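You operate a simulated robot arm through the tools that you are given. There is no shell and no other tool. Be economical: measure what you need, move in short steps, check, and stop when the job is done.

Carry out the task below with a simulated two-armed robot. There is one attempt and no reset: what you move stays moved.

Task
Count the green pads on the clear part of the wooden table, then put as many of the wooden pads from the clear part of the wooden table on the middle shelf of the black shelf unit. Press the zero button three times. Take the black ring from the taped area of the wooden table and leave it on the black block. Stack the small can labelled "grease" from the clear end of the steel bench on top of the small can labelled "WAX". Put the nut on the taped area of the wooden table away on the grey tray. Put the 6-5 steel sleeve from the middle shelf of the red cart on the top of the red cart and the 2-3 steel sleeve on the right end of the grey bench. Put the blue sleeve on the shelf under the grey bench away on the top of the tool bench. Fetch the thick white ring and set it on the yellow disc. Put the thick yellow ring on the middle shelf of the black shelf unit. Pick up the yellow brush with one hand, pass it to the other hand and put it on the top of the long bench. The order is free.

The check looks at the end state, three seconds after you hand in, the way a careful person would. Anything else that was tipped, shoved, dropped, spilled or broken makes it a failure.

Robot
Two 7-joint arms with two-finger parallel grippers on one trunk, on a base that drives. Base frame: it is fixed to the floor where the robot stands at the start and does not move with it; the origin is under the middle of the robot, x ahead of it, y to its left, z up. Units: mm, rad, N and s.
The left shoulder is at the start at [32, 75, 1234], the right one opposite. With the tool pointing down near the work surface each hand reaches from about 100 to 300 mm from the robot's upright axis, wherever it stands, measured 20 degrees to its own side. Places, roughly: black block (8x7x3 cm) [1000, 600, 900]; black ring (5x5x2 cm) [1100, -300, 900]; blue sleeve (6x6x6 cm) [-3000, 4400, 400]; green pad (5x5x8 cm) [400, -100, 900]; green pad (6x6x5 cm) [400, 0, 900]; grey tray (23x16 cm) [-2160, 2800, 820]; middle shelf of the black shelf unit [700, -800, 500]; nut (5x4x2 cm) [900, 300, 900]; right end of the grey bench [-3000, 4500, 900]; small can [-500, -500, 750]; steel sleeve [-2500, 3000, 500]; thick white ring (7x7x2 cm) [-1400, -2200, 900]; thick yellow ring (7x7x2 cm) [-1200, -2300, 900]; top of the long bench [-2000, -2500, 900]; top of the red cart [-2600, 2900, 800]; top of the tool bench [-1400, 4500, 900]; wooden pad (4x4x3 cm) [500, 0, 900]; yellow brush (2x2x16 cm) [-1600, -700, 900]; yellow disc (10x10x1 cm) [400, 300, 900]; zero button [800, -200, 900]. Payload 2.4 kg a hand.
Tool frame (each hand has its own): the origin (TCP) lies between the finger pads and is the grasp point; the fingertips stand 24 mm ahead of it; z points along the fingers, y is the line along which they close. Largest opening 68 mm; finger width 17, thickness 10; the body of the gripper, 40 by 70 mm, starts 41 mm behind the TCP.
Orientation is that of the tool frame in the base frame, as a unit quaternion [x, y, z, w]. With the fingers straight down and closing along the base's y, the tool's x points along the base's -x, its y along +y and its z along -z.

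Tools
- The arms move only by the tool drive_tool. It takes "left_commands", "right_commands" or both (then of equal length, played together; a hand with none holds still); each is one flat list of numbers, 7 for each row, row after row: the shift along the tool's x, y, z in units of 50 mm (1.0 is 50 mm), then the turn, a rotation vector about the tool's x, y, z in units of 4 degrees (1.0 is 4 degrees), then the finger opening in mm, from 0 to 68. In form: [tx, ty, tz, rx, ry, rz, gripper, tx, ty, tz, rx, ry, rz, gripper, ...]. A call has 1 to 10 rows; each row shifts and turns the commanded pose from where the row before left it, along the tool's axes as they then stand. A call with a number of a shift or a turn outside -1 to 1 is refused whole. A row lasts 0.2 s, in which the tool goes at most 50 mm and 0.15 rad; a call with a longer step from one row to the next is refused whole, and so is a gripper value outside its range. Where a pose cannot be reached the arm comes as near as it can. A force on the tool above 40 N (or 10 N above the force at the start of the call, whichever is more), or a blocked arm, ends the call early, and 0.2 s more pass. The fingers move at their own pace (about 72 mm/s each) and stop on an object; they squeeze with about 32 N. The grip force told is the motor's: it shows also when the fingers shut on nothing. Time passes only in rows, and 0.2 s behind the last, so rows that do not move let the fingers close. It gives the time, the measured TCP pose, the force on the tool (base axes), the opening and the grip force at its end, in the units of the frame above (readings bear some noise), with the torque about the TCP (base axes, N m) and any sound that the robot's microphone picked up.
- Cameras (640 x 400 px; columns grow to the right, rows downward): "scene" is now at [64.7, -109, 1395.2]; the picture's right is [-0.89, -0.46, -0.01], its down [-0.24, 0.48, -0.84] and it looks along [0.39, -0.75, -0.54] (base axes); focal length 214 px, centre (320, 200). "left" rides on the left gripper at [84, -11, -75] in its tool frame; the picture's right is [0.13, 0.99, 0.00], its down [-0.60, 0.08, -0.79] and it looks along [-0.79, 0.10, 0.61] (tool axes); focal length 251 px, centre (320, 200). "right" rides on the right gripper at [84, 11, -75] in its tool frame; the picture's right is [-0.13, 0.99, 0.00], its down [-0.60, -0.08, -0.79] and it looks along [-0.79, -0.10, 0.61] (tool axes); focal length 251 px, centre (320, 200). There is no depth. A picture from a camera that has moved, and an enlarged one, comes with that camera's place and axes in the base frame and with its lens.
- capture(camera): a new picture of that camera. It takes no simulated time.
- raise_lower(by): slides the trunk up (or, below 0, down) by that many mm; the arms and the scene camera ride with it, the base frame stays. It gives what a move gives, with no picture.
- drive_base(legs): drives the robot by 1 to 6 legs, each [ahead, left, turn to the left] in mm, mm and rad, along the robot's own axes; the way and the turn of a leg run together, so that a leg with both is an arc; at most 1500 mm and 3.142 rad a leg. The arms and the cameras ride along, it lands a little off, and it stops where it bumps. It gives what a move gives.
- aim_head(pan, tilt): turns the head with the scene camera to pan (to the left, within 1.501 rad either way) and tilt (down, from -0.506 to 1.204), counted from straight ahead of the robot. It gives what a move gives.
- zoom(camera, box): a new picture of the part [left, top, right, bottom] of that camera's present view, enlarged. It takes no simulated time.
- finish_job(): hands the job in; it is judged then, once.

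Work in short steps. Places have to be worked out from the pictures, the camera data and where the tool is seen: move nearer, look again, correct. Check each grasp and each placing, and mend what went wrong. You have 567 turns and 370 pictures in all, those below and enlarged ones among them. Open the grippers and draw the arms clear of the work before you hand the job in, unless the task says otherwise.

The tools are called after "Call:" as a command line: name --argument value ..., lists and objects as JSON in quotes. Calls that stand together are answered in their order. drive_tool: Moves the arms, as the interface text tells. Its arguments: {"type":"object","properties":{"left_commands":{"type":"array"},"right_commands":{"type":"array"}},"required":[]} The other tools are called the same way: raise_lower (by) slides the trunk up or down; drive_base (legs) drives the base; aim_head (pan, tilt) turns the head that bears the scene camera; capture (camera) takes a picture; zoom (camera, box) takes an enlarged picture of a part of a camera's view; finish_job () hands the job in.

At the start:

```text
clock: 0.0
left_position: [274.7, -30.0, 1214.1]
left_tcp_rot: [-0.001, 1.0, 0.002, 0.001]
left_wrist_force: [-0.7, 0.4, -0.6]
left_ft_torque: [-0.01, 0.02, 0.0]
left_opening: 68.0
left_grasp_force: 0.1
right_position: [225.2, -238.0, 1296.6]
right_tcp_rot: [0.0, 1.0, 0.0, -0.002]
right_wrist_force: [-0.5, -0.1, -0.9]
right_ft_torque: [0.0, 0.03, -0.01]
right_opening: 67.8
right_grasp_force: 0.1
trunk travel left (down, up): [-444.0, 406.0]
robot x, y, heading: [1.4, 2.6, -0.001]
head pan, tilt: [-1.094, 0.552]
```

scene: 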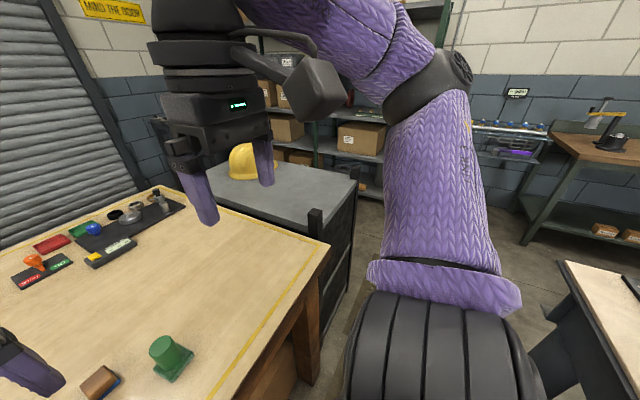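
right: 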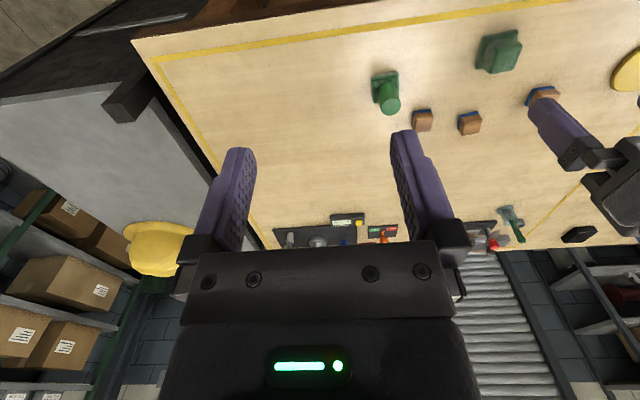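
left: 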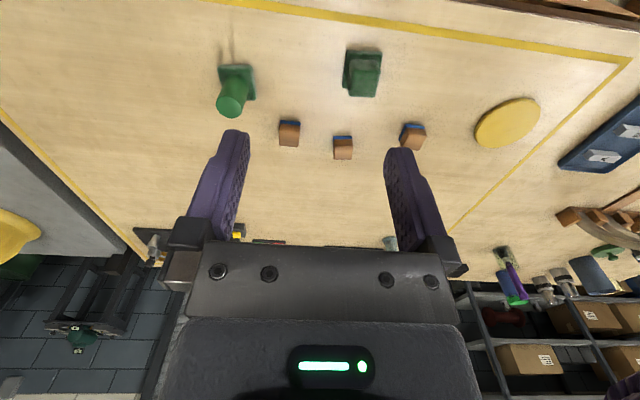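

The left camera shows two green pads and three wooden pads so far. I'll look straight ahead at the wooden table to survey it.

Call:
aim_head --pan 0 --tilt 0.75

Call:
capture --camera "scene"

```text
clock: 1.3
left_position: [274.2, -8.4, 1213.6]
left_tcp_rot: [-0.001, 1.0, -0.007, 0.002]
left_wrist_force: [0.3, 0.6, -0.8]
left_ft_torque: [0.03, -0.01, 0.01]
left_opening: 68.1
left_grasp_force: 0.1
right_position: [224.1, -213.4, 1299.1]
right_tcp_rot: [0.0, 1.0, -0.01, -0.002]
right_wrist_force: [0.9, 0.6, -0.1]
right_ft_torque: [0.0, -0.04, -0.05]
right_opening: 68.0
right_grasp_force: 0.1
trunk travel left (down, up): [-444.0, 406.0]
robot x, y, heading: [1.5, -4.9, -0.003]
head pan, tilt: [0.0, 0.75]
```

```text
366 pictures are left
camera scene: at [106.4, -29.1, 1379.7], right [0.0, -1.0, -0.02], down [-0.68, 0.02, -0.73], along [0.73, 0.01, -0.68], focal length 214 px, centre (320, 200)
```

scene: 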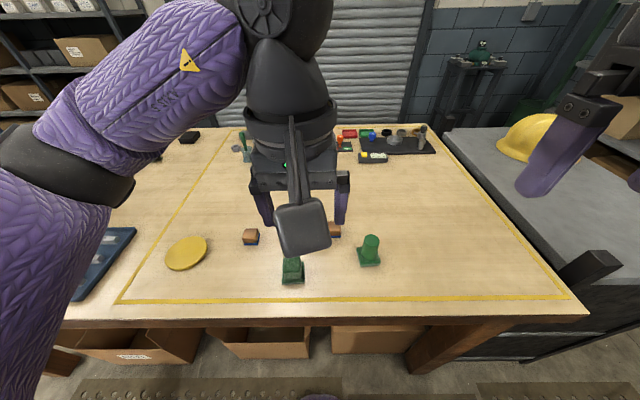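

Left arm blocks the middle. I'll look to the left and right too.

Call:
zoom --camera "scene" --box '[300, 100, 460, 200]'

Call:
aim_head --pan 0.75 --tilt 0.5

Call:
capture --camera "scene"

```text
4.00 times, centred on (380, 150) of scene
camera zoom: at [106.4, -29.1, 1379.7], right [0.0, -1.0, -0.02], down [-0.68, 0.02, -0.73], along [0.73, 0.01, -0.68], focal length 858 px, centre (80, 400)
```

zoom: 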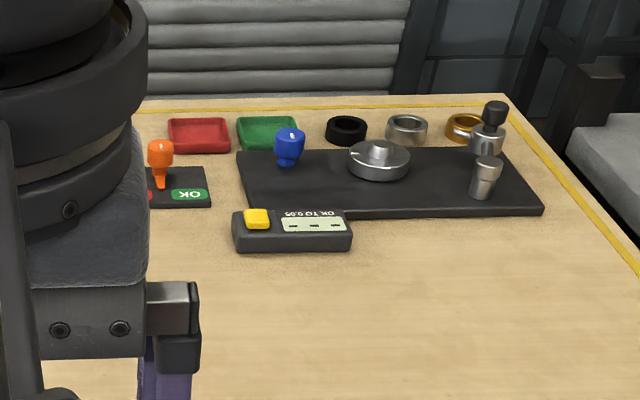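

```text
clock: 2.4
left_position: [274.8, -8.5, 1214.0]
left_tcp_rot: [-0.001, 1.0, -0.007, 0.002]
left_wrist_force: [-0.8, 0.2, -0.1]
left_ft_torque: [0.0, 0.0, 0.01]
left_opening: 67.8
left_grasp_force: 0.0
right_position: [225.0, -213.2, 1299.6]
right_tcp_rot: [0.0, 1.0, -0.009, -0.003]
right_wrist_force: [0.1, -0.5, -0.7]
right_ft_torque: [0.0, -0.02, 0.02]
right_opening: 68.0
right_grasp_force: 0.1
trunk travel left (down, up): [-444.0, 406.0]
robot x, y, heading: [1.5, -1.1, 0.001]
head pan, tilt: [0.75, 0.499]
```

```text
364 pictures are left
camera scene: at [90.1, 32.5, 1402.9], right [0.68, -0.73, -0.02], down [-0.35, -0.31, -0.88], along [0.64, 0.61, -0.47], focal length 214 px, centre (320, 200)
```

scene: 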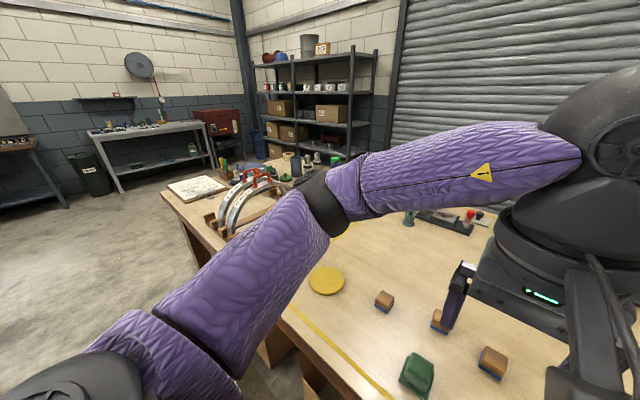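

To learn true reach, I'll extend the left hand forward at the present height (well above the table).

Call:
drive_tool --left_commands '[-1, 0, 0, 0, 0, 0, 68, -1, 0, 0, 0, 0, 0, 68, -1, 0, 0, 0, 0, 0, 68, -1, 0, 0, 0, 0, 0, 68, -1, 0, 0, 0, 0, 0, 68, -1, 0, 0, 0, 0, 0, 68, -1, 0, 0, 0, 0, 0, 68, -1, 0, 0, 0, 0, 0, 68, -1, 0, 0, 0, 0, 0, 68, -1, 0, 0, 0, 0, 0, 68]'

```text
clock: 4.6
left_position: [482.5, 66.0, 1157.3]
left_tcp_rot: [0.0, 1.0, -0.009, 0.001]
left_wrist_force: [0.3, 0.3, -0.2]
left_ft_torque: [0.01, -0.01, 0.02]
left_opening: 67.8
left_grasp_force: 0.1
left hand out of reach, approached as far as the arm can: row 4, 5, 6, 7, 8, 9, 10
right_position: [224.0, -212.6, 1300.5]
right_tcp_rot: [0.002, 1.0, -0.009, -0.004]
right_wrist_force: [1.0, 0.8, -0.3]
right_ft_torque: [0.02, -0.01, 0.03]
right_opening: 68.3
right_grasp_force: 0.0
trunk travel left (down, up): [-444.0, 406.0]
robot x, y, heading: [-1.4, 4.1, -0.004]
head pan, tilt: [0.75, 0.499]
```

Forward reach with tool-down is ~480 mm from the axis. Labels on the gauge are upside down from here, so the far side of the table is the working side for those. Retract and look around the room.

Call:
drive_tool --left_commands '[1, 0, -1, 0, 0, 0, 68, 1, 0, -1, 0, 0, 0, 68, 1, 0, -1, 0, 0, 0, 68, 1, 0, 0, 0, 0, 0, 68, 0, 1, 0, 0, 0, 0, 68, 0, 1, 0, 0, 0, 0, 68]'

Call:
aim_head --pan 0 --tilt 0.3

Call:
capture --camera "scene"

Call:
aim_head --pan -0.8 --tilt 0.5

Call:
capture --camera "scene"

Call:
aim_head --pan 1.5 --tilt 0.3

Call:
capture --camera "scene"

Call:
aim_head --pan -1.5 --tilt 0.3

Call:
capture --camera "scene"

```text
refused: row 1 steps farther than a row can; nothing moved
```

```text
clock: 5.7
left_position: [480.7, 66.1, 1158.6]
left_tcp_rot: [-0.001, 1.0, -0.008, 0.001]
left_wrist_force: [0.6, 0.2, -0.3]
left_ft_torque: [-0.03, 0.01, -0.04]
left_opening: 67.8
left_grasp_force: 0.1
right_position: [222.7, -213.3, 1299.2]
right_tcp_rot: [0.001, 1.0, -0.009, -0.004]
right_wrist_force: [-0.4, -0.4, 0.8]
right_ft_torque: [0.02, 0.02, 0.01]
right_opening: 68.0
right_grasp_force: 0.0
trunk travel left (down, up): [-444.0, 406.0]
robot x, y, heading: [2.5, -0.8, 0.001]
head pan, tilt: [0.0, 0.3]
```

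```text
363 pictures are left
camera scene: at [116.9, -29.8, 1420.0], right [0.0, -1.0, -0.02], down [-0.3, 0.02, -0.95], along [0.96, 0.01, -0.3], focal length 214 px, centre (320, 200)
```

scene: 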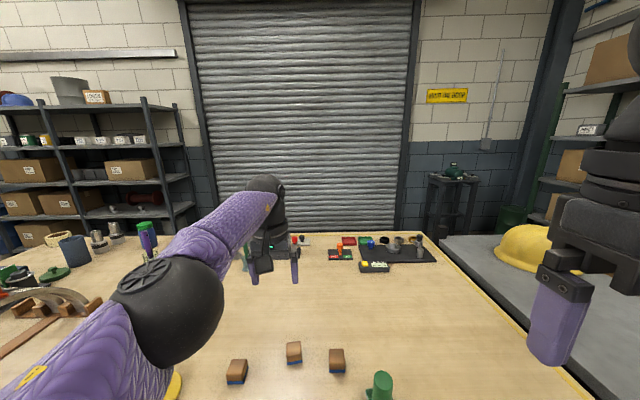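

```text
clock: 6.9
left_position: [481.5, 66.1, 1157.4]
left_tcp_rot: [-0.001, 1.0, -0.008, 0.001]
left_wrist_force: [0.5, -0.3, -1.5]
left_ft_torque: [0.02, -0.01, 0.02]
left_opening: 68.2
left_grasp_force: 0.0
right_position: [224.0, -214.1, 1300.2]
right_tcp_rot: [0.001, 1.0, -0.009, -0.003]
right_wrist_force: [0.1, -0.9, 0.2]
right_ft_torque: [-0.03, -0.02, 0.04]
right_opening: 68.1
right_grasp_force: 0.0
trunk travel left (down, up): [-444.0, 406.0]
robot x, y, heading: [-1.7, 3.4, 0.0]
head pan, tilt: [-0.799, 0.499]
```

```text
362 pictures are left
camera scene: at [87.0, -94.6, 1400.2], right [-0.72, -0.7, -0.01], down [-0.33, 0.36, -0.87], along [0.61, -0.62, -0.49], focal length 214 px, centre (320, 200)
```

scene: 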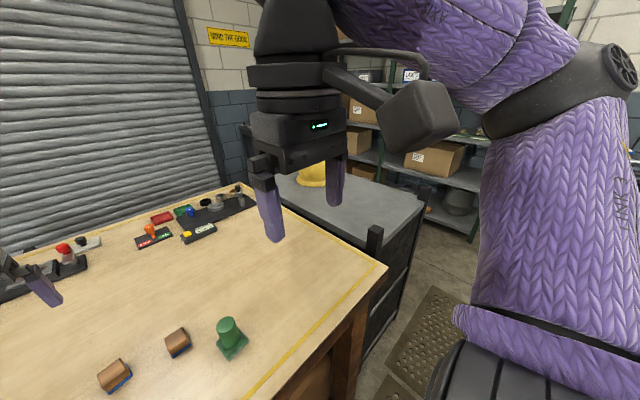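

```text
clock: 9.0
left_position: [482.1, 65.3, 1157.7]
left_tcp_rot: [0.0, 1.0, -0.007, 0.0]
left_wrist_force: [0.3, -0.1, 0.5]
left_ft_torque: [-0.01, 0.02, 0.02]
left_opening: 68.0
left_grasp_force: 0.0
right_position: [223.1, -213.3, 1299.5]
right_tcp_rot: [0.0, 1.0, -0.009, -0.003]
right_wrist_force: [-0.1, -0.3, -1.0]
right_ft_torque: [0.0, 0.0, 0.0]
right_opening: 68.0
right_grasp_force: 0.1
trunk travel left (down, up): [-444.0, 406.0]
robot x, y, heading: [-1.6, -5.7, -0.0]
head pan, tilt: [1.499, 0.3]
```

```text
361 pictures are left
camera scene: at [30.3, 63.2, 1422.0], right [1.0, -0.07, 0.0], down [-0.02, -0.27, -0.96], along [0.07, 0.96, -0.28], focal length 214 px, centre (320, 200)
```

scene: 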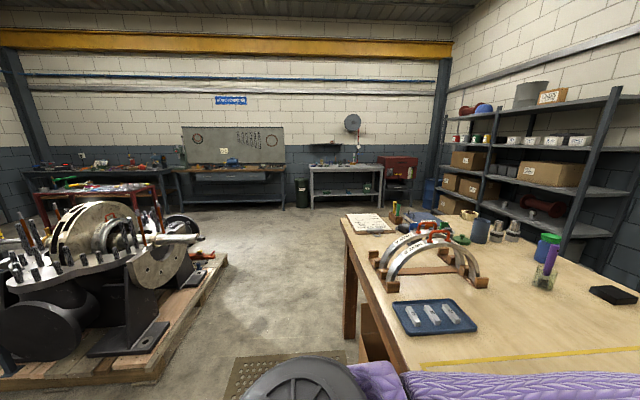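

```text
clock: 11.6
left_position: [481.3, 65.8, 1158.9]
left_tcp_rot: [-0.001, 1.0, -0.007, 0.0]
left_wrist_force: [0.5, 0.3, -0.4]
left_ft_torque: [0.01, 0.04, 0.01]
left_opening: 68.1
left_grasp_force: 0.1
right_position: [223.3, -214.0, 1299.6]
right_tcp_rot: [0.001, 1.0, -0.008, -0.004]
right_wrist_force: [-0.2, 0.7, 0.3]
right_ft_torque: [0.0, 0.0, -0.04]
right_opening: 68.1
right_grasp_force: 0.1
trunk travel left (down, up): [-444.0, 406.0]
robot x, y, heading: [-0.2, -0.8, -0.003]
head pan, tilt: [-1.499, 0.3]
```

```text
360 pictures are left
camera scene: at [30.2, -123.0, 1418.0], right [-1.0, -0.07, 0.0], down [-0.02, 0.32, -0.95], along [0.07, -0.95, -0.32], focal length 214 px, centre (320, 200)
```

scene: 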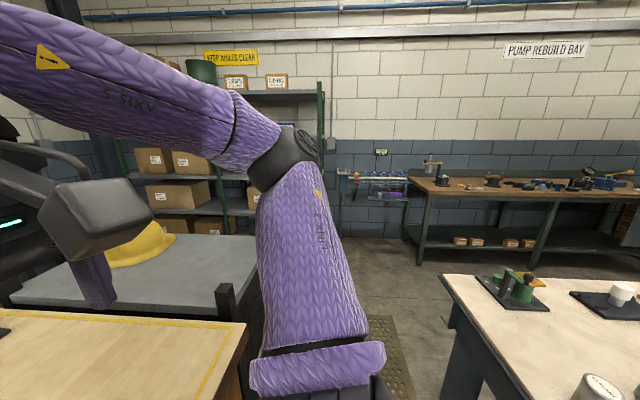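

Diagonal exceeded 50 mm. Retract with legal steps, and look at table underside/front straight down.

Call:
drive_tool --left_commands '[1, 0, 0, 0, 0, 0, 68, 1, 0, 0, 0, 0, 0, 68, 1, 0, 0, 0, 0, 0, 68, 1, 0, 0, 0, 0, 0, 68, 0, 1, 0, 0, 0, 0, 68, 0, 1, 0, 0, 0, 0, 68, 0, 0, -1, 0, 0, 0, 68, 0, 0, -1, 0, 0, 0, 68]' --right_commands '[0, -1, 0, 0, 0, 0, 68, 0, -1, 0, 0, 0, 0, 68, 0, 0, 0, 0, 0, 0, 68, 0, 0, 0, 0, 0, 0, 68, 0, 0, 0, 0, 0, 0, 68, 0, 0, 0, 0, 0, 0, 68, 0, 0, 0, 0, 0, 0, 68, 0, 0, 0, 0, 0, 0, 68]'

Call:
aim_head --pan 0 --tilt 0.8

Call:
capture --camera "scene"

```text
clock: 13.4
left_position: [447.7, 160.4, 1263.5]
left_tcp_rot: [0.0, 1.0, -0.009, 0.001]
left_wrist_force: [-1.0, -0.1, -0.2]
left_ft_torque: [-0.03, -0.03, 0.01]
left_opening: 68.0
left_grasp_force: 0.1
left hand out of reach, approached as far as the arm can: row 1, 2, 3, 4, 5, 7, 8
right_position: [253.5, -291.5, 1286.8]
right_tcp_rot: [0.001, 1.0, -0.01, -0.003]
right_wrist_force: [-0.9, 0.5, 0.3]
right_ft_torque: [-0.01, 0.01, -0.01]
right_opening: 68.1
right_grasp_force: 0.1
right hand out of reach, approached as far as the arm can: row 1, 2
trunk travel left (down, up): [-444.0, 406.0]
robot x, y, heading: [-0.7, 4.8, 0.001]
head pan, tilt: [-1.499, 0.3]
```

```text
clock: 15.0
left_position: [451.1, 158.4, 1262.1]
left_tcp_rot: [-0.001, 1.0, -0.007, 0.001]
left_wrist_force: [-0.1, 0.3, 0.2]
left_ft_torque: [0.0, 0.04, 0.03]
left_opening: 67.8
left_grasp_force: 0.1
right_position: [254.8, -293.4, 1285.5]
right_tcp_rot: [0.001, 1.0, -0.008, -0.004]
right_wrist_force: [-0.4, 0.2, 0.2]
right_ft_torque: [-0.01, -0.04, -0.02]
right_opening: 67.9
right_grasp_force: 0.0
trunk travel left (down, up): [-444.0, 406.0]
robot x, y, heading: [0.4, 2.2, 0.004]
head pan, tilt: [0.0, 0.799]
```

```text
359 pictures are left
camera scene: at [104.2, -29.0, 1375.7], right [0.0, -1.0, -0.02], down [-0.72, 0.02, -0.7], along [0.7, 0.01, -0.72], focal length 214 px, centre (320, 200)
```

scene: 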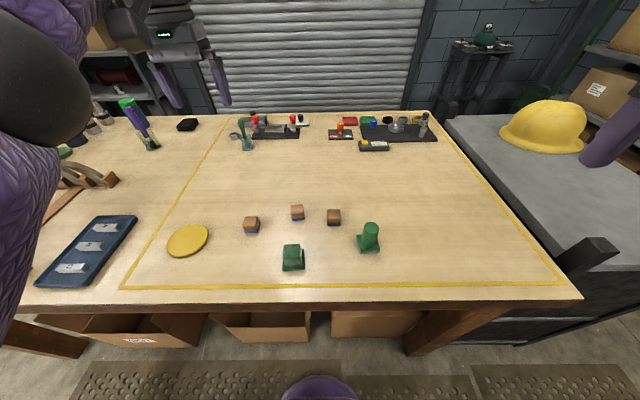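

Two green pads (cylinder-topped and cube-topped) and three wooden pads; so two wooden pads go to the shelf. I'll lower the trunk to gain reach over the table and look with the right hand camera.

Call:
raise_lower --by -150

Call:
capture --camera "right"

Call:
capture --camera "scene"

```text
clock: 16.7
left_position: [447.1, 156.8, 1112.3]
left_tcp_rot: [-0.001, 1.0, -0.008, 0.002]
left_wrist_force: [-0.3, 0.0, -0.2]
left_ft_torque: [-0.02, 0.0, 0.02]
left_opening: 68.2
left_grasp_force: 0.0
right_position: [275.2, -291.8, 1119.0]
right_tcp_rot: [0.001, 0.999, -0.008, -0.035]
right_wrist_force: [0.4, 0.0, 0.8]
right_ft_torque: [-0.02, 0.02, 0.02]
right_opening: 68.3
right_grasp_force: 0.1
trunk travel left (down, up): [-294.0, 556.0]
robot x, y, heading: [-1.2, -1.7, 0.0]
head pan, tilt: [0.0, 0.799]
```

```text
358 pictures are left
camera right: at [196.7, -279.4, 1198.9], right [0.13, 0.99, -0.03], down [0.66, -0.07, 0.75], along [0.74, -0.11, -0.66], focal length 251 px, centre (320, 200)
```

right: 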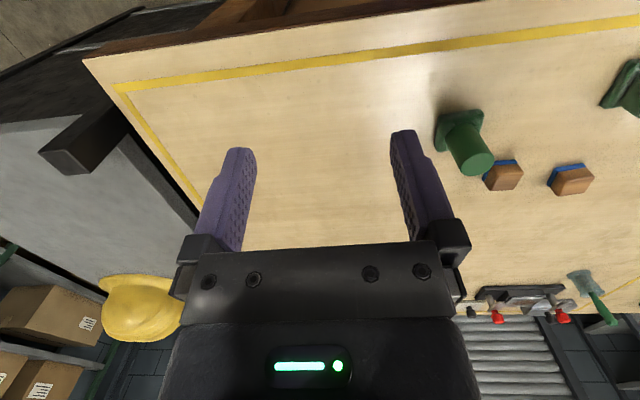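

```text
357 pictures are left
camera scene: at [128.0, -25.7, 1224.5], right [0.0, -1.0, -0.02], down [-0.72, 0.01, -0.7], along [0.7, 0.02, -0.72], focal length 214 px, centre (320, 200)
```

scene: 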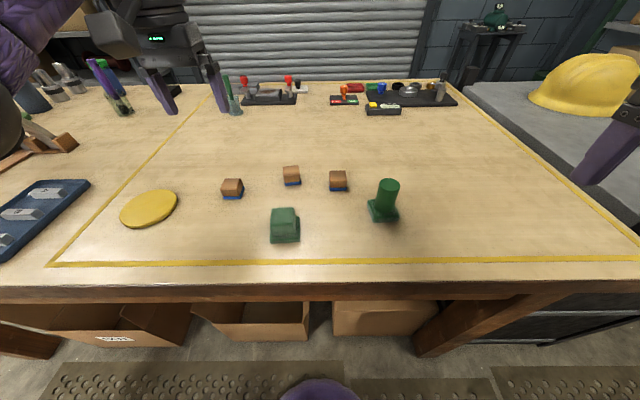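

Triangulated: pads R≈(500,-58), M≈(503,46), L≈(476,173), centre z≈907. Check how far the robot's body is from the table by looking straight down.

Call:
aim_head --pan 0 --tilt 1.2

Call:
capture --camera "scene"

```text
clock: 17.6
left_position: [449.5, 156.4, 1111.4]
left_tcp_rot: [-0.001, 1.0, -0.007, 0.001]
left_wrist_force: [0.1, -0.4, -1.0]
left_ft_torque: [0.03, -0.03, -0.02]
left_opening: 67.9
left_grasp_force: 0.0
right_position: [275.7, -291.8, 1118.7]
right_tcp_rot: [0.0, 0.999, -0.009, -0.035]
right_wrist_force: [0.3, -0.2, -0.2]
right_ft_torque: [0.0, 0.02, 0.01]
right_opening: 67.9
right_grasp_force: 0.1
trunk travel left (down, up): [-294.0, 556.0]
robot x, y, heading: [-1.2, 0.4, -0.003]
head pan, tilt: [0.0, 1.201]
```

```text
356 pictures are left
camera scene: at [103.4, -25.1, 1196.7], right [0.0, -1.0, -0.02], down [-0.93, 0.01, -0.36], along [0.36, 0.02, -0.93], focal length 214 px, centre (320, 200)
```

scene: 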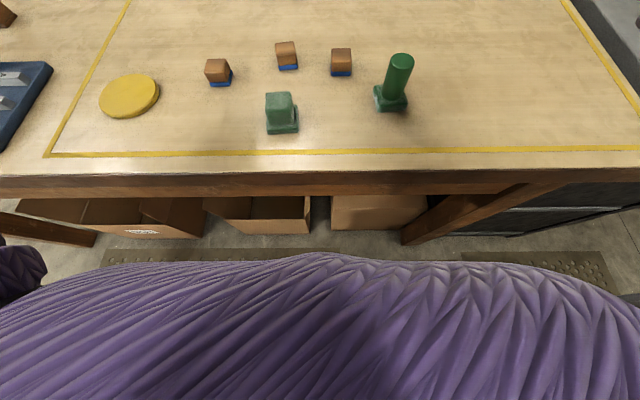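

There's about 130 mm between torso and table edge; creep forward 65 mm.

Call:
drive_base --legs '[[65, 0, 0]]'

```text
clock: 18.6
left_position: [513.4, 157.2, 1110.3]
left_tcp_rot: [-0.001, 1.0, -0.008, 0.001]
left_wrist_force: [-0.2, -0.6, 0.2]
left_ft_torque: [0.0, -0.02, -0.01]
left_opening: 68.2
left_grasp_force: 0.0
right_position: [341.2, -292.2, 1118.5]
right_tcp_rot: [0.0, 0.999, -0.008, -0.035]
right_wrist_force: [-0.2, 0.2, 0.2]
right_ft_torque: [0.02, 0.02, -0.03]
right_opening: 68.1
right_grasp_force: 0.1
trunk travel left (down, up): [-294.0, 556.0]
robot x, y, heading: [62.1, -2.2, 0.003]
head pan, tilt: [0.0, 1.201]
```

Now bring left hand down toward pad L and right hand above pad R, at z≈1010 first.

Call:
drive_tool --left_commands '[0, 0, 1, 0, 0, 0, 68, 0, 0, 1, 0, 0, 0, 68, 0, 0, 0, 0, 0, 0, 68, 0, 0, 0, 0, 0, 0, 68, 0, 0, 0, 0, 0, 0, 68]' --right_commands '[0, 0.9, 0, 0, 0, 0, 68, 0, 1, 0, 0, 0, 0, 68, 0, 1, 0, 0, 0, 0, 68, -1, 0, 0, 0, 0, 0, 68, -1, 0, 0, 0, 0, 0, 68]'

```text
clock: 19.8
left_position: [513.7, 176.4, 1008.3]
left_tcp_rot: [-0.001, 1.0, -0.018, 0.001]
left_wrist_force: [-0.2, 0.6, 0.2]
left_ft_torque: [-0.03, -0.01, -0.01]
left_opening: 68.1
left_grasp_force: 0.1
right_position: [441.0, -124.2, 1109.5]
right_tcp_rot: [-0.001, 0.999, -0.019, -0.035]
right_wrist_force: [-0.6, 0.0, 0.0]
right_ft_torque: [0.02, 0.01, -0.02]
right_opening: 68.1
right_grasp_force: 0.1
trunk travel left (down, up): [-294.0, 556.0]
robot x, y, heading: [63.3, -3.0, -0.004]
head pan, tilt: [0.0, 1.201]
```

Call:
capture --camera "left"

Call:
capture --camera "right"

```text
355 pictures are left
camera left: at [427.6, 168.0, 1082.9], right [-0.13, 0.99, -0.04], down [0.6, 0.11, 0.79], along [0.79, 0.08, -0.61], focal length 251 px, centre (320, 200)
```

left: 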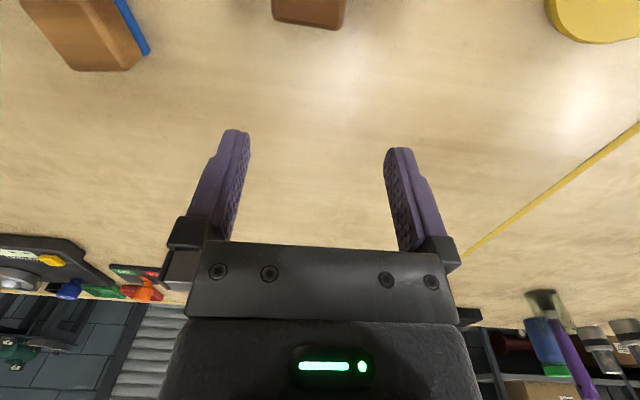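

```text
354 pictures are left
camera right: at [362.2, -111.0, 1189.4], right [0.13, 0.99, -0.05], down [0.66, -0.05, 0.75], along [0.74, -0.13, -0.66], focal length 251 px, centre (320, 200)
```

right: 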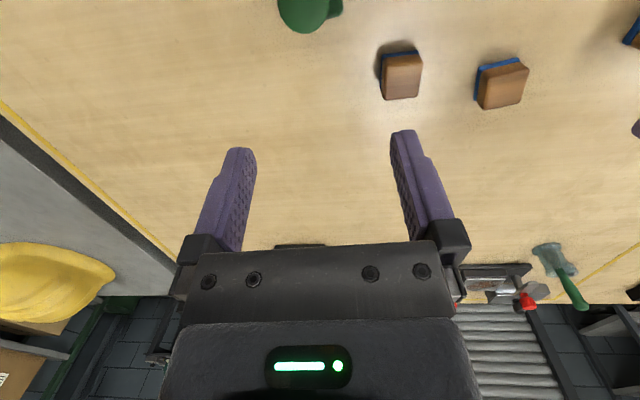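

Left hand: shift back 38 mm and right 13 mm over pad L, descend to z≈935; right hand over pad R likewise to z≈960.

Call:
drive_tool --left_commands '[0.76, -0.25, 0, 0, 0, 0, 68, 0, 0, 0.7, 0, 0, 0, 68, 0, 0, 0.5, 0, 0, 0, 68, 0, 0, 0, 0, 0, 0, 68]' --right_commands '[-0.7, 0.5, 0, 0, 0, 0, 68, -0.2, 0.8, 0, 0, -0.5, 0, 68, 0, 0, 1, 0, -0.5, 0, 68, 0, 0, 1, 0, 0, 0, 68]'

Call:
capture --camera "left"

Call:
capture --camera "right"

Call:
capture --camera "scene"

```text
clock: 20.8
left_position: [474.2, 159.2, 946.7]
left_tcp_rot: [-0.001, 1.0, -0.017, 0.003]
left_wrist_force: [-1.0, 0.0, -0.3]
left_ft_torque: [0.01, 0.0, -0.01]
left_opening: 68.2
left_grasp_force: 0.1
right_position: [482.5, -65.0, 1004.4]
right_tcp_rot: [0.0, 1.0, -0.019, 0.001]
right_wrist_force: [0.1, 1.2, -0.4]
right_ft_torque: [0.01, 0.01, 0.01]
right_opening: 67.9
right_grasp_force: 0.3
trunk travel left (down, up): [-294.0, 556.0]
robot x, y, heading: [66.0, 1.5, -0.004]
head pan, tilt: [0.0, 1.201]
```

```text
353 pictures are left
camera left: at [389.5, 151.8, 1021.8], right [-0.13, 0.99, -0.04], down [0.6, 0.11, 0.79], along [0.79, 0.08, -0.61], focal length 251 px, centre (320, 200)
```

left: 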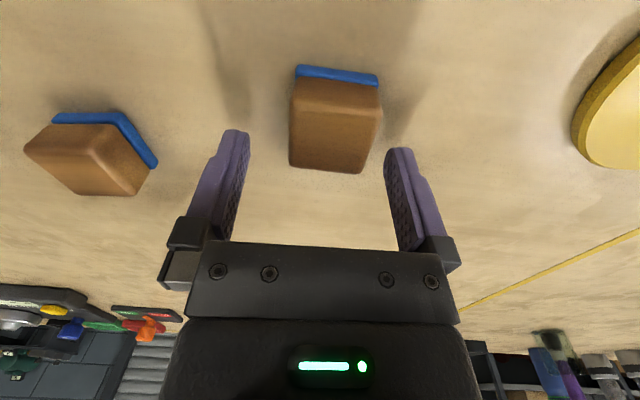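

```text
352 pictures are left
camera right: at [398.1, -50.8, 1077.0], right [0.13, 0.99, -0.04], down [0.6, -0.05, 0.8], along [0.79, -0.13, -0.6], focal length 251 px, centre (320, 200)
```

right: 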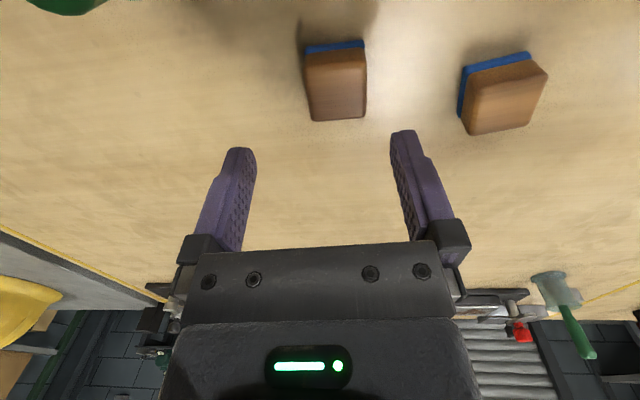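

```text
351 pictures are left
camera scene: at [168.6, -25.2, 1196.7], right [0.0, -1.0, -0.02], down [-0.93, 0.01, -0.36], along [0.36, 0.02, -0.93], focal length 214 px, centre (320, 200)
```

scene: 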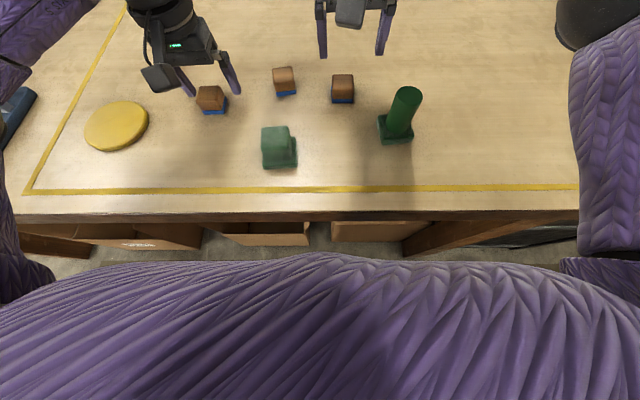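

Pad L centre ≈(472,164); pad R centre ≈(489,-58); table z≈890. Nudge, descend to TCP z≈920 and close both.

Call:
drive_tool --left_commands '[0, 0.1, 0, 0, 0, 0, 68, 0, 0, 0.5, 0, 0, 0, 68, 0, 0, 0, 0, 0, 0, 68, 0, 0, 0, 0, 0, 0, 68]' --right_commands '[-0.14, 0.14, 0, 0, 0, 0, 68, 0, 0, 0.8, 0, 0, 0, 68, 0, 0, 0.86, 0, 0, 0, 68, 0, 0, 0, 0, 0, 0, 68]'

Call:
capture --camera "left"

Call:
capture --camera "right"

```text
clock: 21.4
left_position: [474.8, 180.4, 935.0]
left_tcp_rot: [-0.001, 1.0, -0.027, 0.012]
left_wrist_force: [1.6, -18.9, 54.8]
left_ft_torque: [1.18, 0.32, 0.04]
left_opening: 48.9
left_grasp_force: 0.0
right_position: [483.8, -42.5, 977.2]
right_tcp_rot: [-0.001, 1.0, -0.029, 0.003]
right_wrist_force: [-0.2, -0.5, 0.0]
right_ft_torque: [-0.02, -0.02, 0.01]
right_opening: 68.1
right_grasp_force: 0.1
trunk travel left (down, up): [-294.0, 556.0]
robot x, y, heading: [64.2, -1.8, -0.004]
head pan, tilt: [0.0, 1.201]
stopped in row 2 (left hand): the force on the tool passed its limit at 73 N (the readings are from after the stop); the commanded pose is now the measured one
```

```text
350 pictures are left
camera left: at [388.0, 173.2, 1009.0], right [-0.13, 0.99, -0.06], down [0.58, 0.12, 0.8], along [0.8, 0.07, -0.59], focal length 251 px, centre (320, 200)
```

left: 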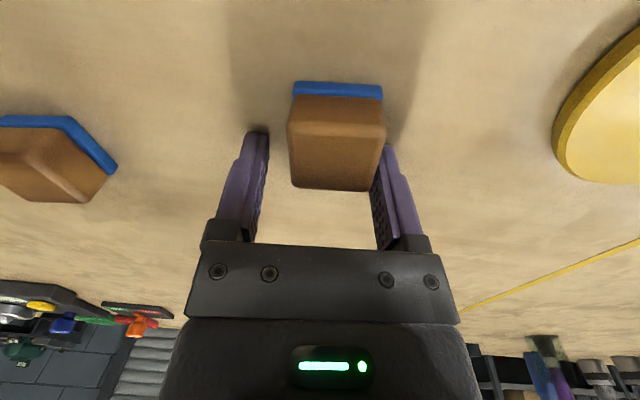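

```text
349 pictures are left
camera right: at [399.2, -26.9, 1050.6], right [0.13, 0.99, -0.06], down [0.6, -0.03, 0.8], along [0.79, -0.14, -0.6], focal length 251 px, centre (320, 200)
```

right: 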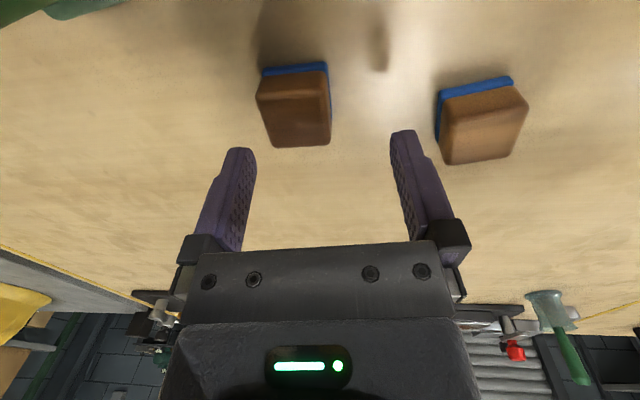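

Both hands shifted +22 mm in y uncommanded and the left finger met something. Check with the scene camera.

Call:
capture --camera "scene"

```text
348 pictures are left
camera scene: at [164.9, -28.8, 1198.0], right [0.0, -1.0, -0.02], down [-0.93, 0.01, -0.36], along [0.36, 0.02, -0.93], focal length 214 px, centre (320, 200)
```

scene: 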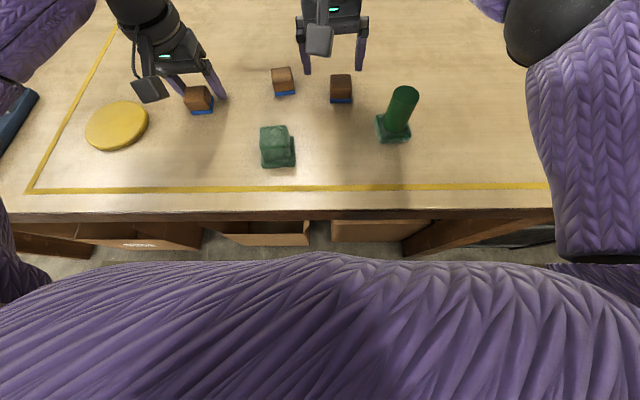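

Static things unmoved; only the arms swing. I'll lift the left hand straight up a bit and let it settle to see how it behaves.

Call:
drive_tool --left_commands '[0, 0, -0.6, 0, 0, 0, 68, 0, 0, 0, 0, 0, 0, 68, 0, 0, 0, 0, 0, 0, 68]'

Call:
drive_tool --left_commands '[0, 0, 0, 0, 0, 0, 68, 0, 0, 0, 0, 0, 0, 68, 0, 0, 0, 0, 0, 0, 68]'

```text
clock: 22.2
left_position: [475.0, 185.6, 959.1]
left_tcp_rot: [-0.002, 1.0, -0.025, 0.005]
left_wrist_force: [0.5, 0.9, -0.6]
left_ft_torque: [-0.01, -0.01, -0.01]
left_opening: 67.9
left_grasp_force: 0.0
right_position: [486.6, -40.2, 975.3]
right_tcp_rot: [0.0, 1.0, -0.03, 0.0]
right_wrist_force: [0.1, 0.8, 0.3]
right_ft_torque: [-0.01, 0.03, -0.01]
right_opening: 68.1
right_grasp_force: 0.0
trunk travel left (down, up): [-294.0, 556.0]
robot x, y, heading: [63.3, -0.4, -0.001]
head pan, tilt: [0.0, 1.201]
```

```text
clock: 23.0
left_position: [475.6, 185.5, 959.1]
left_tcp_rot: [-0.002, 1.0, -0.026, 0.006]
left_wrist_force: [-0.7, 1.2, -0.1]
left_ft_torque: [-0.02, 0.02, -0.01]
left_opening: 68.0
left_grasp_force: 0.0
right_position: [487.9, -40.0, 973.4]
right_tcp_rot: [0.0, 1.0, -0.03, 0.001]
right_wrist_force: [-0.6, -0.5, 0.0]
right_ft_torque: [0.0, 0.0, -0.01]
right_opening: 67.8
right_grasp_force: 0.1
trunk travel left (down, up): [-294.0, 556.0]
robot x, y, heading: [63.9, -1.8, -0.001]
head pan, tilt: [0.0, 1.201]
```

Stable. Now right hand alone: move y by -18 over pad R, then check before descending.

Call:
drive_tool --right_commands '[0, -0.36, 0, 0, 0, 0, 68, 0, 0, 0, 0, 0, 0, 68]'

Call:
capture --camera "right"

```text
clock: 23.6
left_position: [475.8, 185.1, 958.6]
left_tcp_rot: [-0.002, 1.0, -0.025, 0.006]
left_wrist_force: [1.0, 0.9, 0.1]
left_ft_torque: [0.0, 0.0, -0.02]
left_opening: 68.1
left_grasp_force: 0.1
right_position: [487.7, -60.5, 975.8]
right_tcp_rot: [-0.001, 1.0, -0.029, 0.002]
right_wrist_force: [-0.2, 1.1, 0.9]
right_ft_torque: [0.01, 0.0, -0.02]
right_opening: 68.1
right_grasp_force: 0.1
trunk travel left (down, up): [-294.0, 556.0]
robot x, y, heading: [63.3, -2.5, -0.001]
head pan, tilt: [0.0, 1.201]
```

```text
347 pictures are left
camera right: at [402.3, -43.4, 1049.3], right [0.13, 0.99, -0.06], down [0.6, -0.03, 0.8], along [0.79, -0.14, -0.6], focal length 251 px, centre (320, 200)
```

right: 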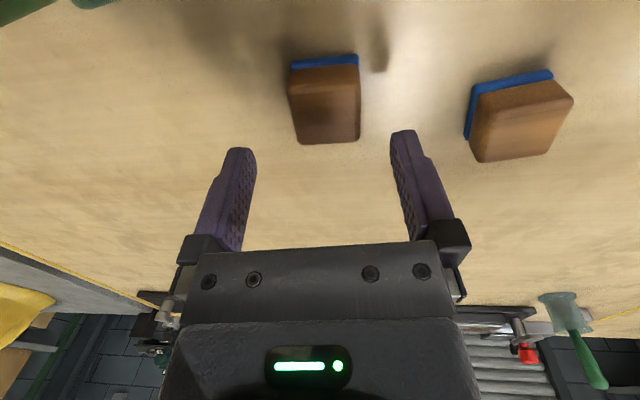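

Centered laterally. Descend in two gentle steps to TCP z≈938 and check force.

Call:
drive_tool --right_commands '[0.05, 0.05, 0.3, 0, 0, 0, 68, 0, 0, 0.3, 0, 0, 0, 68, 0, 0, 0.1, 0, 0, 0, 68, 0, 0, 0, 0, 0, 0, 68]'

Call:
capture --camera "right"

```text
clock: 24.6
left_position: [474.8, 185.3, 959.6]
left_tcp_rot: [-0.003, 1.0, -0.025, 0.006]
left_wrist_force: [0.7, 1.1, -0.3]
left_ft_torque: [0.01, 0.01, 0.02]
left_opening: 68.0
left_grasp_force: 0.1
right_position: [484.8, -58.3, 939.5]
right_tcp_rot: [0.0, 1.0, -0.029, 0.001]
right_wrist_force: [0.5, 0.7, 0.7]
right_ft_torque: [0.01, 0.01, 0.0]
right_opening: 68.1
right_grasp_force: 0.1
trunk travel left (down, up): [-294.0, 556.0]
robot x, y, heading: [67.9, -2.3, -0.002]
head pan, tilt: [0.0, 1.201]
```

```text
346 pictures are left
camera right: at [400.2, -42.7, 1014.7], right [0.13, 0.99, -0.06], down [0.6, -0.03, 0.8], along [0.79, -0.14, -0.6], focal length 251 px, centre (320, 200)
```

right: 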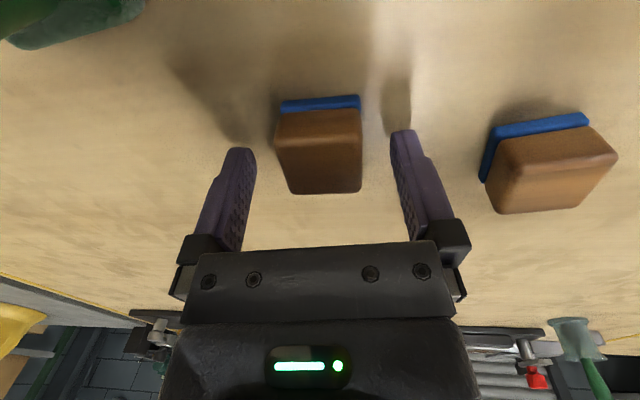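

Pad sits between the fingers; close the right gripper, then lift.

Call:
drive_tool --right_commands '[0, 0, 0.06, 0, 0, 0, 68, 0, 0, 0, 0, 0, 0, 20, 0, 0, 0, 0, 0, 0, 20, 0, 0, 0, 0, 0, 0, 20, 0, 0, -0.4, 0, 0, 0, 20, 0, 0, -0.8, 0, 0, 0, 20, 0, 0, 0, 0, 0, 0, 20]'

Call:
capture --camera "right"

Call:
capture --camera "left"

```text
clock: 26.2
left_position: [476.0, 186.1, 958.0]
left_tcp_rot: [-0.002, 1.0, -0.025, 0.007]
left_wrist_force: [0.0, 0.2, 0.1]
left_ft_torque: [0.04, -0.01, 0.0]
left_opening: 68.1
left_grasp_force: 0.1
right_position: [484.8, -54.9, 995.9]
right_tcp_rot: [-0.001, 1.0, -0.029, 0.001]
right_wrist_force: [-0.4, -0.3, -0.3]
right_ft_torque: [-0.02, 0.0, 0.01]
right_opening: 35.1
right_grasp_force: 32.1
trunk travel left (down, up): [-294.0, 556.0]
robot x, y, heading: [66.2, 2.4, 0.001]
head pan, tilt: [0.0, 1.201]
```

```text
345 pictures are left
camera right: at [399.9, -38.5, 1071.0], right [0.13, 0.99, -0.06], down [0.6, -0.03, 0.8], along [0.79, -0.14, -0.6], focal length 251 px, centre (320, 200)
```

right: 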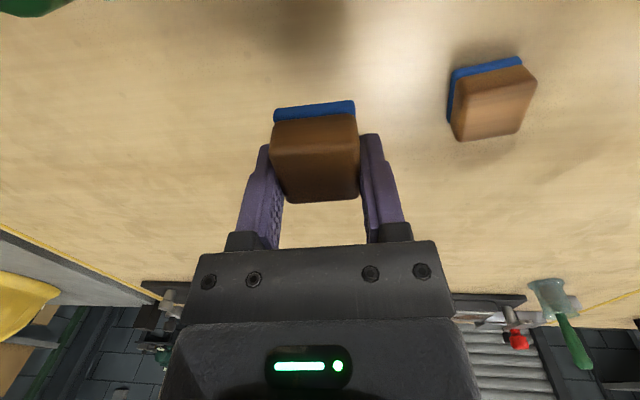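

```text
344 pictures are left
camera left: at [389.8, 177.7, 1033.2], right [-0.13, 0.99, -0.05], down [0.59, 0.12, 0.8], along [0.79, 0.08, -0.6], focal length 251 px, centre (320, 200)
```

left: 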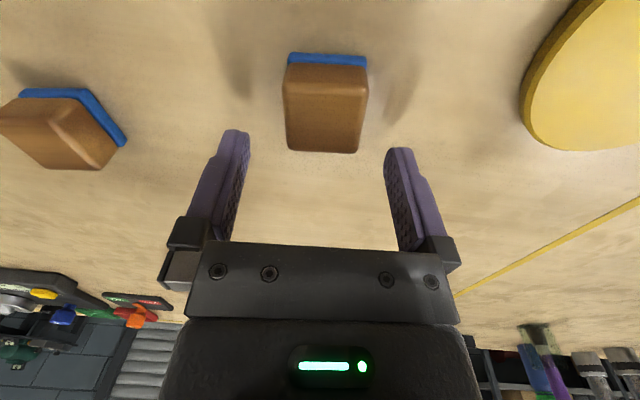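

Right holds pad R. Left is centred over pad L; descend 20 mm and grip.

Call:
drive_tool --left_commands '[0, 0, 0.2, 0, 0, 0, 68, 0, 0, 0.22, 0, 0, 0, 68, 0, 0, 0, 0, 0, 0, 68]'

Call:
drive_tool --left_commands '[0, 0, 0, 0, 0, 0, 20, 0, 0, 0, 0, 0, 0, 20, 0, 0, 0, 0, 0, 0, 20, 0, 0, -0.4, 0, 0, 0, 20, 0, 0, -0.8, 0, 0, 0, 20, 0, 0, -0.6, 0, 0, 0, 20]'

Call:
capture --camera "left"

```text
clock: 27.0
left_position: [475.1, 183.6, 937.8]
left_tcp_rot: [-0.003, 1.0, -0.025, 0.006]
left_wrist_force: [0.0, -0.4, -1.3]
left_ft_torque: [0.02, -0.01, 0.0]
left_opening: 68.0
left_grasp_force: 0.1
right_position: [483.6, -53.9, 997.1]
right_tcp_rot: [0.0, 1.0, -0.03, 0.001]
right_wrist_force: [0.1, 0.1, -0.3]
right_ft_torque: [0.02, 0.02, -0.02]
right_opening: 35.3
right_grasp_force: 31.8
trunk travel left (down, up): [-294.0, 556.0]
robot x, y, heading: [64.6, -1.9, -0.002]
head pan, tilt: [0.0, 1.201]
```

```text
clock: 28.4
left_position: [476.4, 189.5, 1026.7]
left_tcp_rot: [-0.003, 1.0, -0.025, 0.006]
left_wrist_force: [-0.2, 0.0, -0.6]
left_ft_torque: [0.02, -0.04, -0.02]
left_opening: 35.4
left_grasp_force: 31.9
right_position: [484.2, -53.8, 996.3]
right_tcp_rot: [0.0, 1.0, -0.03, 0.001]
right_wrist_force: [0.2, 0.2, 0.1]
right_ft_torque: [-0.01, -0.02, -0.03]
right_opening: 35.4
right_grasp_force: 31.9
trunk travel left (down, up): [-294.0, 556.0]
robot x, y, heading: [64.2, -1.9, -0.007]
head pan, tilt: [0.0, 1.201]
```

```text
343 pictures are left
camera left: at [390.0, 181.8, 1101.9], right [-0.13, 0.99, -0.05], down [0.59, 0.12, 0.8], along [0.79, 0.07, -0.6], focal length 251 px, centre (320, 200)
```

left: 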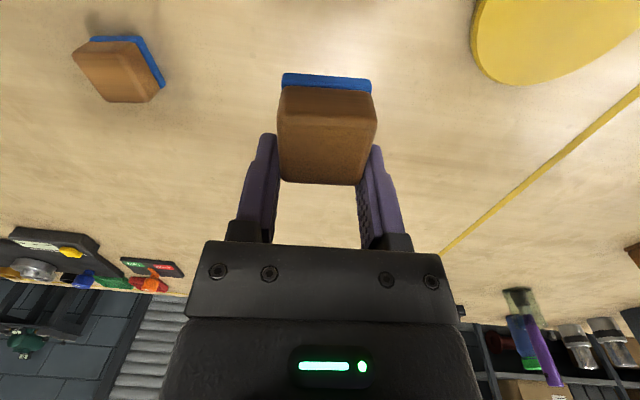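

Both pads held. Raise hands, pull in, back off and inspect the black shelf unit.

Call:
drive_tool --left_commands '[0.4, 0, -0.7, 0, 0, 0, 20, 0.7, 0, -0.6, 0, 0, 0, 20, 0.9, 0, 0, 0, 0, 0, 20, 0.9, 0, 0, 0, 0, 0, 20]' --right_commands '[0.4, -0.3, -0.8, 0, 0, 0, 20, 0.5, -0.6, -0.6, 0, 0, 0, 20, 0.6, -0.5, -0.5, 0, 0, 0, 20, 0.8, 0, 0, 0, 0, 0, 20]'

Call:
drive_base --legs '[[-150, 0, 0]]'

Call:
aim_head --pan -0.8 --tilt 0.7

Call:
capture --camera "scene"

```text
clock: 29.4
left_position: [328.3, 190.8, 1091.3]
left_tcp_rot: [-0.004, 1.0, -0.025, 0.006]
left_wrist_force: [0.1, -0.3, -0.5]
left_ft_torque: [0.0, -0.03, 0.0]
left_opening: 35.3
left_grasp_force: 32.3
right_position: [371.0, -119.5, 1096.7]
right_tcp_rot: [0.001, 1.0, -0.031, 0.001]
right_wrist_force: [0.6, 0.1, -0.3]
right_ft_torque: [0.01, -0.01, 0.0]
right_opening: 35.3
right_grasp_force: 31.7
trunk travel left (down, up): [-294.0, 556.0]
robot x, y, heading: [64.0, -0.8, 0.002]
head pan, tilt: [0.0, 1.201]
```

```text
clock: 30.8
left_position: [178.5, 190.4, 1091.0]
left_tcp_rot: [-0.004, 1.0, -0.025, 0.005]
left_wrist_force: [-0.1, 0.6, -0.5]
left_ft_torque: [0.02, 0.0, -0.03]
left_opening: 35.4
left_grasp_force: 32.1
right_position: [222.5, -119.6, 1098.0]
right_tcp_rot: [-0.001, 1.0, -0.029, 0.001]
right_wrist_force: [0.8, -0.5, 0.2]
right_ft_torque: [-0.04, 0.0, 0.04]
right_opening: 35.3
right_grasp_force: 32.2
trunk travel left (down, up): [-294.0, 556.0]
robot x, y, heading: [-84.2, -1.3, 0.004]
head pan, tilt: [0.0, 1.201]
```

```text
clock: 31.9
left_position: [176.8, 210.6, 1086.8]
left_tcp_rot: [-0.004, 0.999, -0.034, 0.005]
left_wrist_force: [-1.3, 0.4, 0.0]
left_ft_torque: [-0.01, -0.04, 0.02]
left_opening: 35.4
left_grasp_force: 31.8
right_position: [221.2, -98.5, 1096.7]
right_tcp_rot: [0.0, 0.999, -0.04, 0.001]
right_wrist_force: [-0.1, -0.7, -0.9]
right_ft_torque: [0.01, -0.01, 0.02]
right_opening: 35.2
right_grasp_force: 32.4
trunk travel left (down, up): [-294.0, 556.0]
robot x, y, heading: [-83.3, -0.2, 0.007]
head pan, tilt: [-0.799, 0.7]
```

```text
342 pictures are left
camera scene: at [23.0, -86.6, 1231.3], right [-0.71, -0.7, -0.01], down [-0.45, 0.48, -0.75], along [0.54, -0.53, -0.66], focal length 214 px, centre (320, 200)
```

scene: 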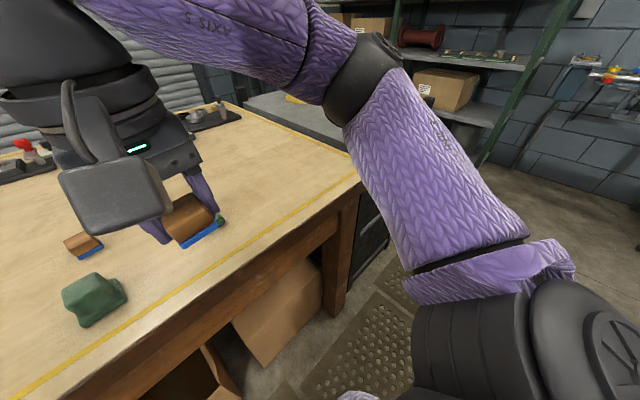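

Strafe right 500 mm along the aisle and look at the shelf unit.

Call:
drive_base --legs '[[-20, -500, 0]]'

Call:
aim_head --pan -0.4 --tilt 0.7

Call:
capture --camera "scene"

```text
clock: 34.8
left_position: [160.4, -286.4, 1087.7]
left_tcp_rot: [-0.001, 0.999, -0.036, 0.005]
left_wrist_force: [0.2, 0.1, -0.3]
left_ft_torque: [-0.01, 0.01, 0.0]
left_opening: 35.4
left_grasp_force: 31.7
right_position: [201.9, -596.1, 1097.9]
right_tcp_rot: [0.002, 0.999, -0.04, 0.001]
right_wrist_force: [-0.5, 0.6, 0.3]
right_ft_torque: [-0.02, 0.01, 0.0]
right_opening: 35.1
right_grasp_force: 32.3
trunk travel left (down, up): [-294.0, 556.0]
robot x, y, heading: [-104.3, -497.8, -0.004]
head pan, tilt: [-0.799, 0.7]
```

```text
clock: 35.7
left_position: [160.8, -285.3, 1082.6]
left_tcp_rot: [-0.001, 0.999, -0.035, 0.005]
left_wrist_force: [0.3, 0.4, 0.3]
left_ft_torque: [0.01, 0.0, -0.04]
left_opening: 35.2
left_grasp_force: 32.3
right_position: [201.8, -596.7, 1093.8]
right_tcp_rot: [0.002, 0.999, -0.041, 0.001]
right_wrist_force: [0.9, 0.4, -0.5]
right_ft_torque: [0.0, -0.01, -0.01]
right_opening: 35.3
right_grasp_force: 32.0
trunk travel left (down, up): [-294.0, 556.0]
robot x, y, heading: [-103.3, -500.3, -0.004]
head pan, tilt: [-0.4, 0.7]
```

```text
341 pictures are left
camera scene: at [22.1, -531.8, 1235.4], right [-0.39, -0.92, 0.0], down [-0.59, 0.25, -0.76], along [0.7, -0.3, -0.64], focal length 214 px, centre (320, 200)
```

scene: 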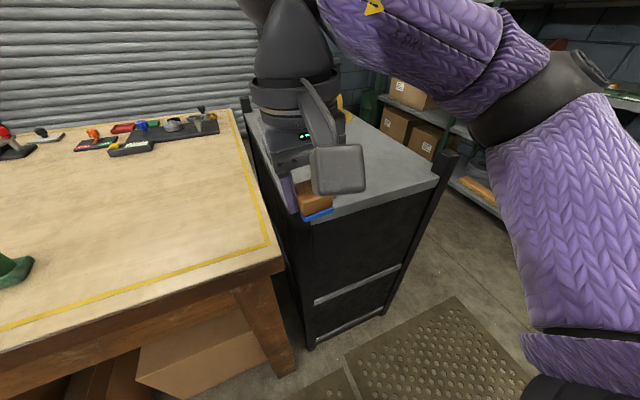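

Call:
zoom --camera "scene" --box '[240, 140, 480, 360]'

Call:
drive_base --legs '[[-20, -500, 0]]'

Call:
aim_head --pan 0.2 --tilt 0.7

Call:
capture --camera "scene"

```text
1.82 times, centred on (360, 250) of scene
camera zoom: at [22.1, -531.8, 1235.4], right [-0.39, -0.92, 0.0], down [-0.59, 0.25, -0.76], along [0.7, -0.3, -0.64], focal length 390 px, centre (247, 109)
```

zoom: 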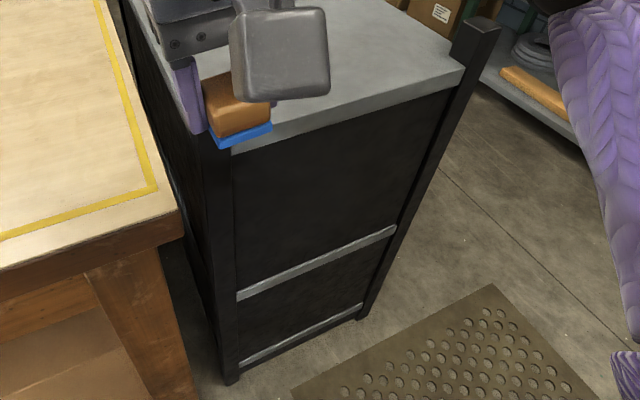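

```text
clock: 38.7
left_position: [138.6, -794.0, 1083.1]
left_tcp_rot: [0.004, 0.999, -0.036, 0.005]
left_wrist_force: [0.1, 0.0, 0.8]
left_ft_torque: [0.03, -0.01, 0.01]
left_opening: 35.5
left_grasp_force: 31.7
right_position: [177.2, -1102.8, 1094.2]
right_tcp_rot: [0.006, 0.999, -0.04, 0.001]
right_wrist_force: [0.0, 0.4, 0.9]
right_ft_torque: [-0.01, -0.01, 0.0]
right_opening: 35.1
right_grasp_force: 32.2
trunk travel left (down, up): [-294.0, 556.0]
robot x, y, heading: [-130.9, -1004.7, -0.012]
head pan, tilt: [-0.4, 0.7]
```

```text
clock: 39.7
left_position: [139.0, -793.7, 1079.8]
left_tcp_rot: [0.004, 0.999, -0.036, 0.005]
left_wrist_force: [-0.1, 0.1, 0.2]
left_ft_torque: [0.02, -0.06, -0.04]
left_opening: 35.2
left_grasp_force: 32.3
right_position: [178.0, -1104.9, 1090.1]
right_tcp_rot: [0.006, 0.999, -0.041, 0.001]
right_wrist_force: [0.1, 0.1, -0.6]
right_ft_torque: [0.06, 0.03, 0.0]
right_opening: 35.0
right_grasp_force: 31.8
trunk travel left (down, up): [-294.0, 556.0]
robot x, y, heading: [-124.3, -1007.2, -0.013]
head pan, tilt: [0.201, 0.7]
```

```text
339 pictures are left
camera scene: at [3.4, -987.9, 1235.4], right [0.19, -0.98, 0.0], down [-0.63, -0.12, -0.76], along [0.75, 0.14, -0.64], focal length 214 px, centre (320, 200)
```

scene: 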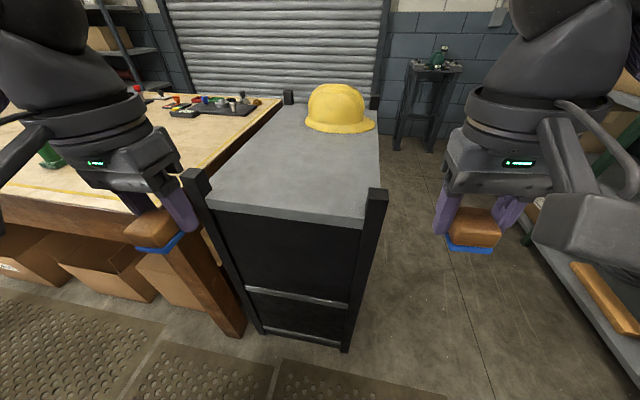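

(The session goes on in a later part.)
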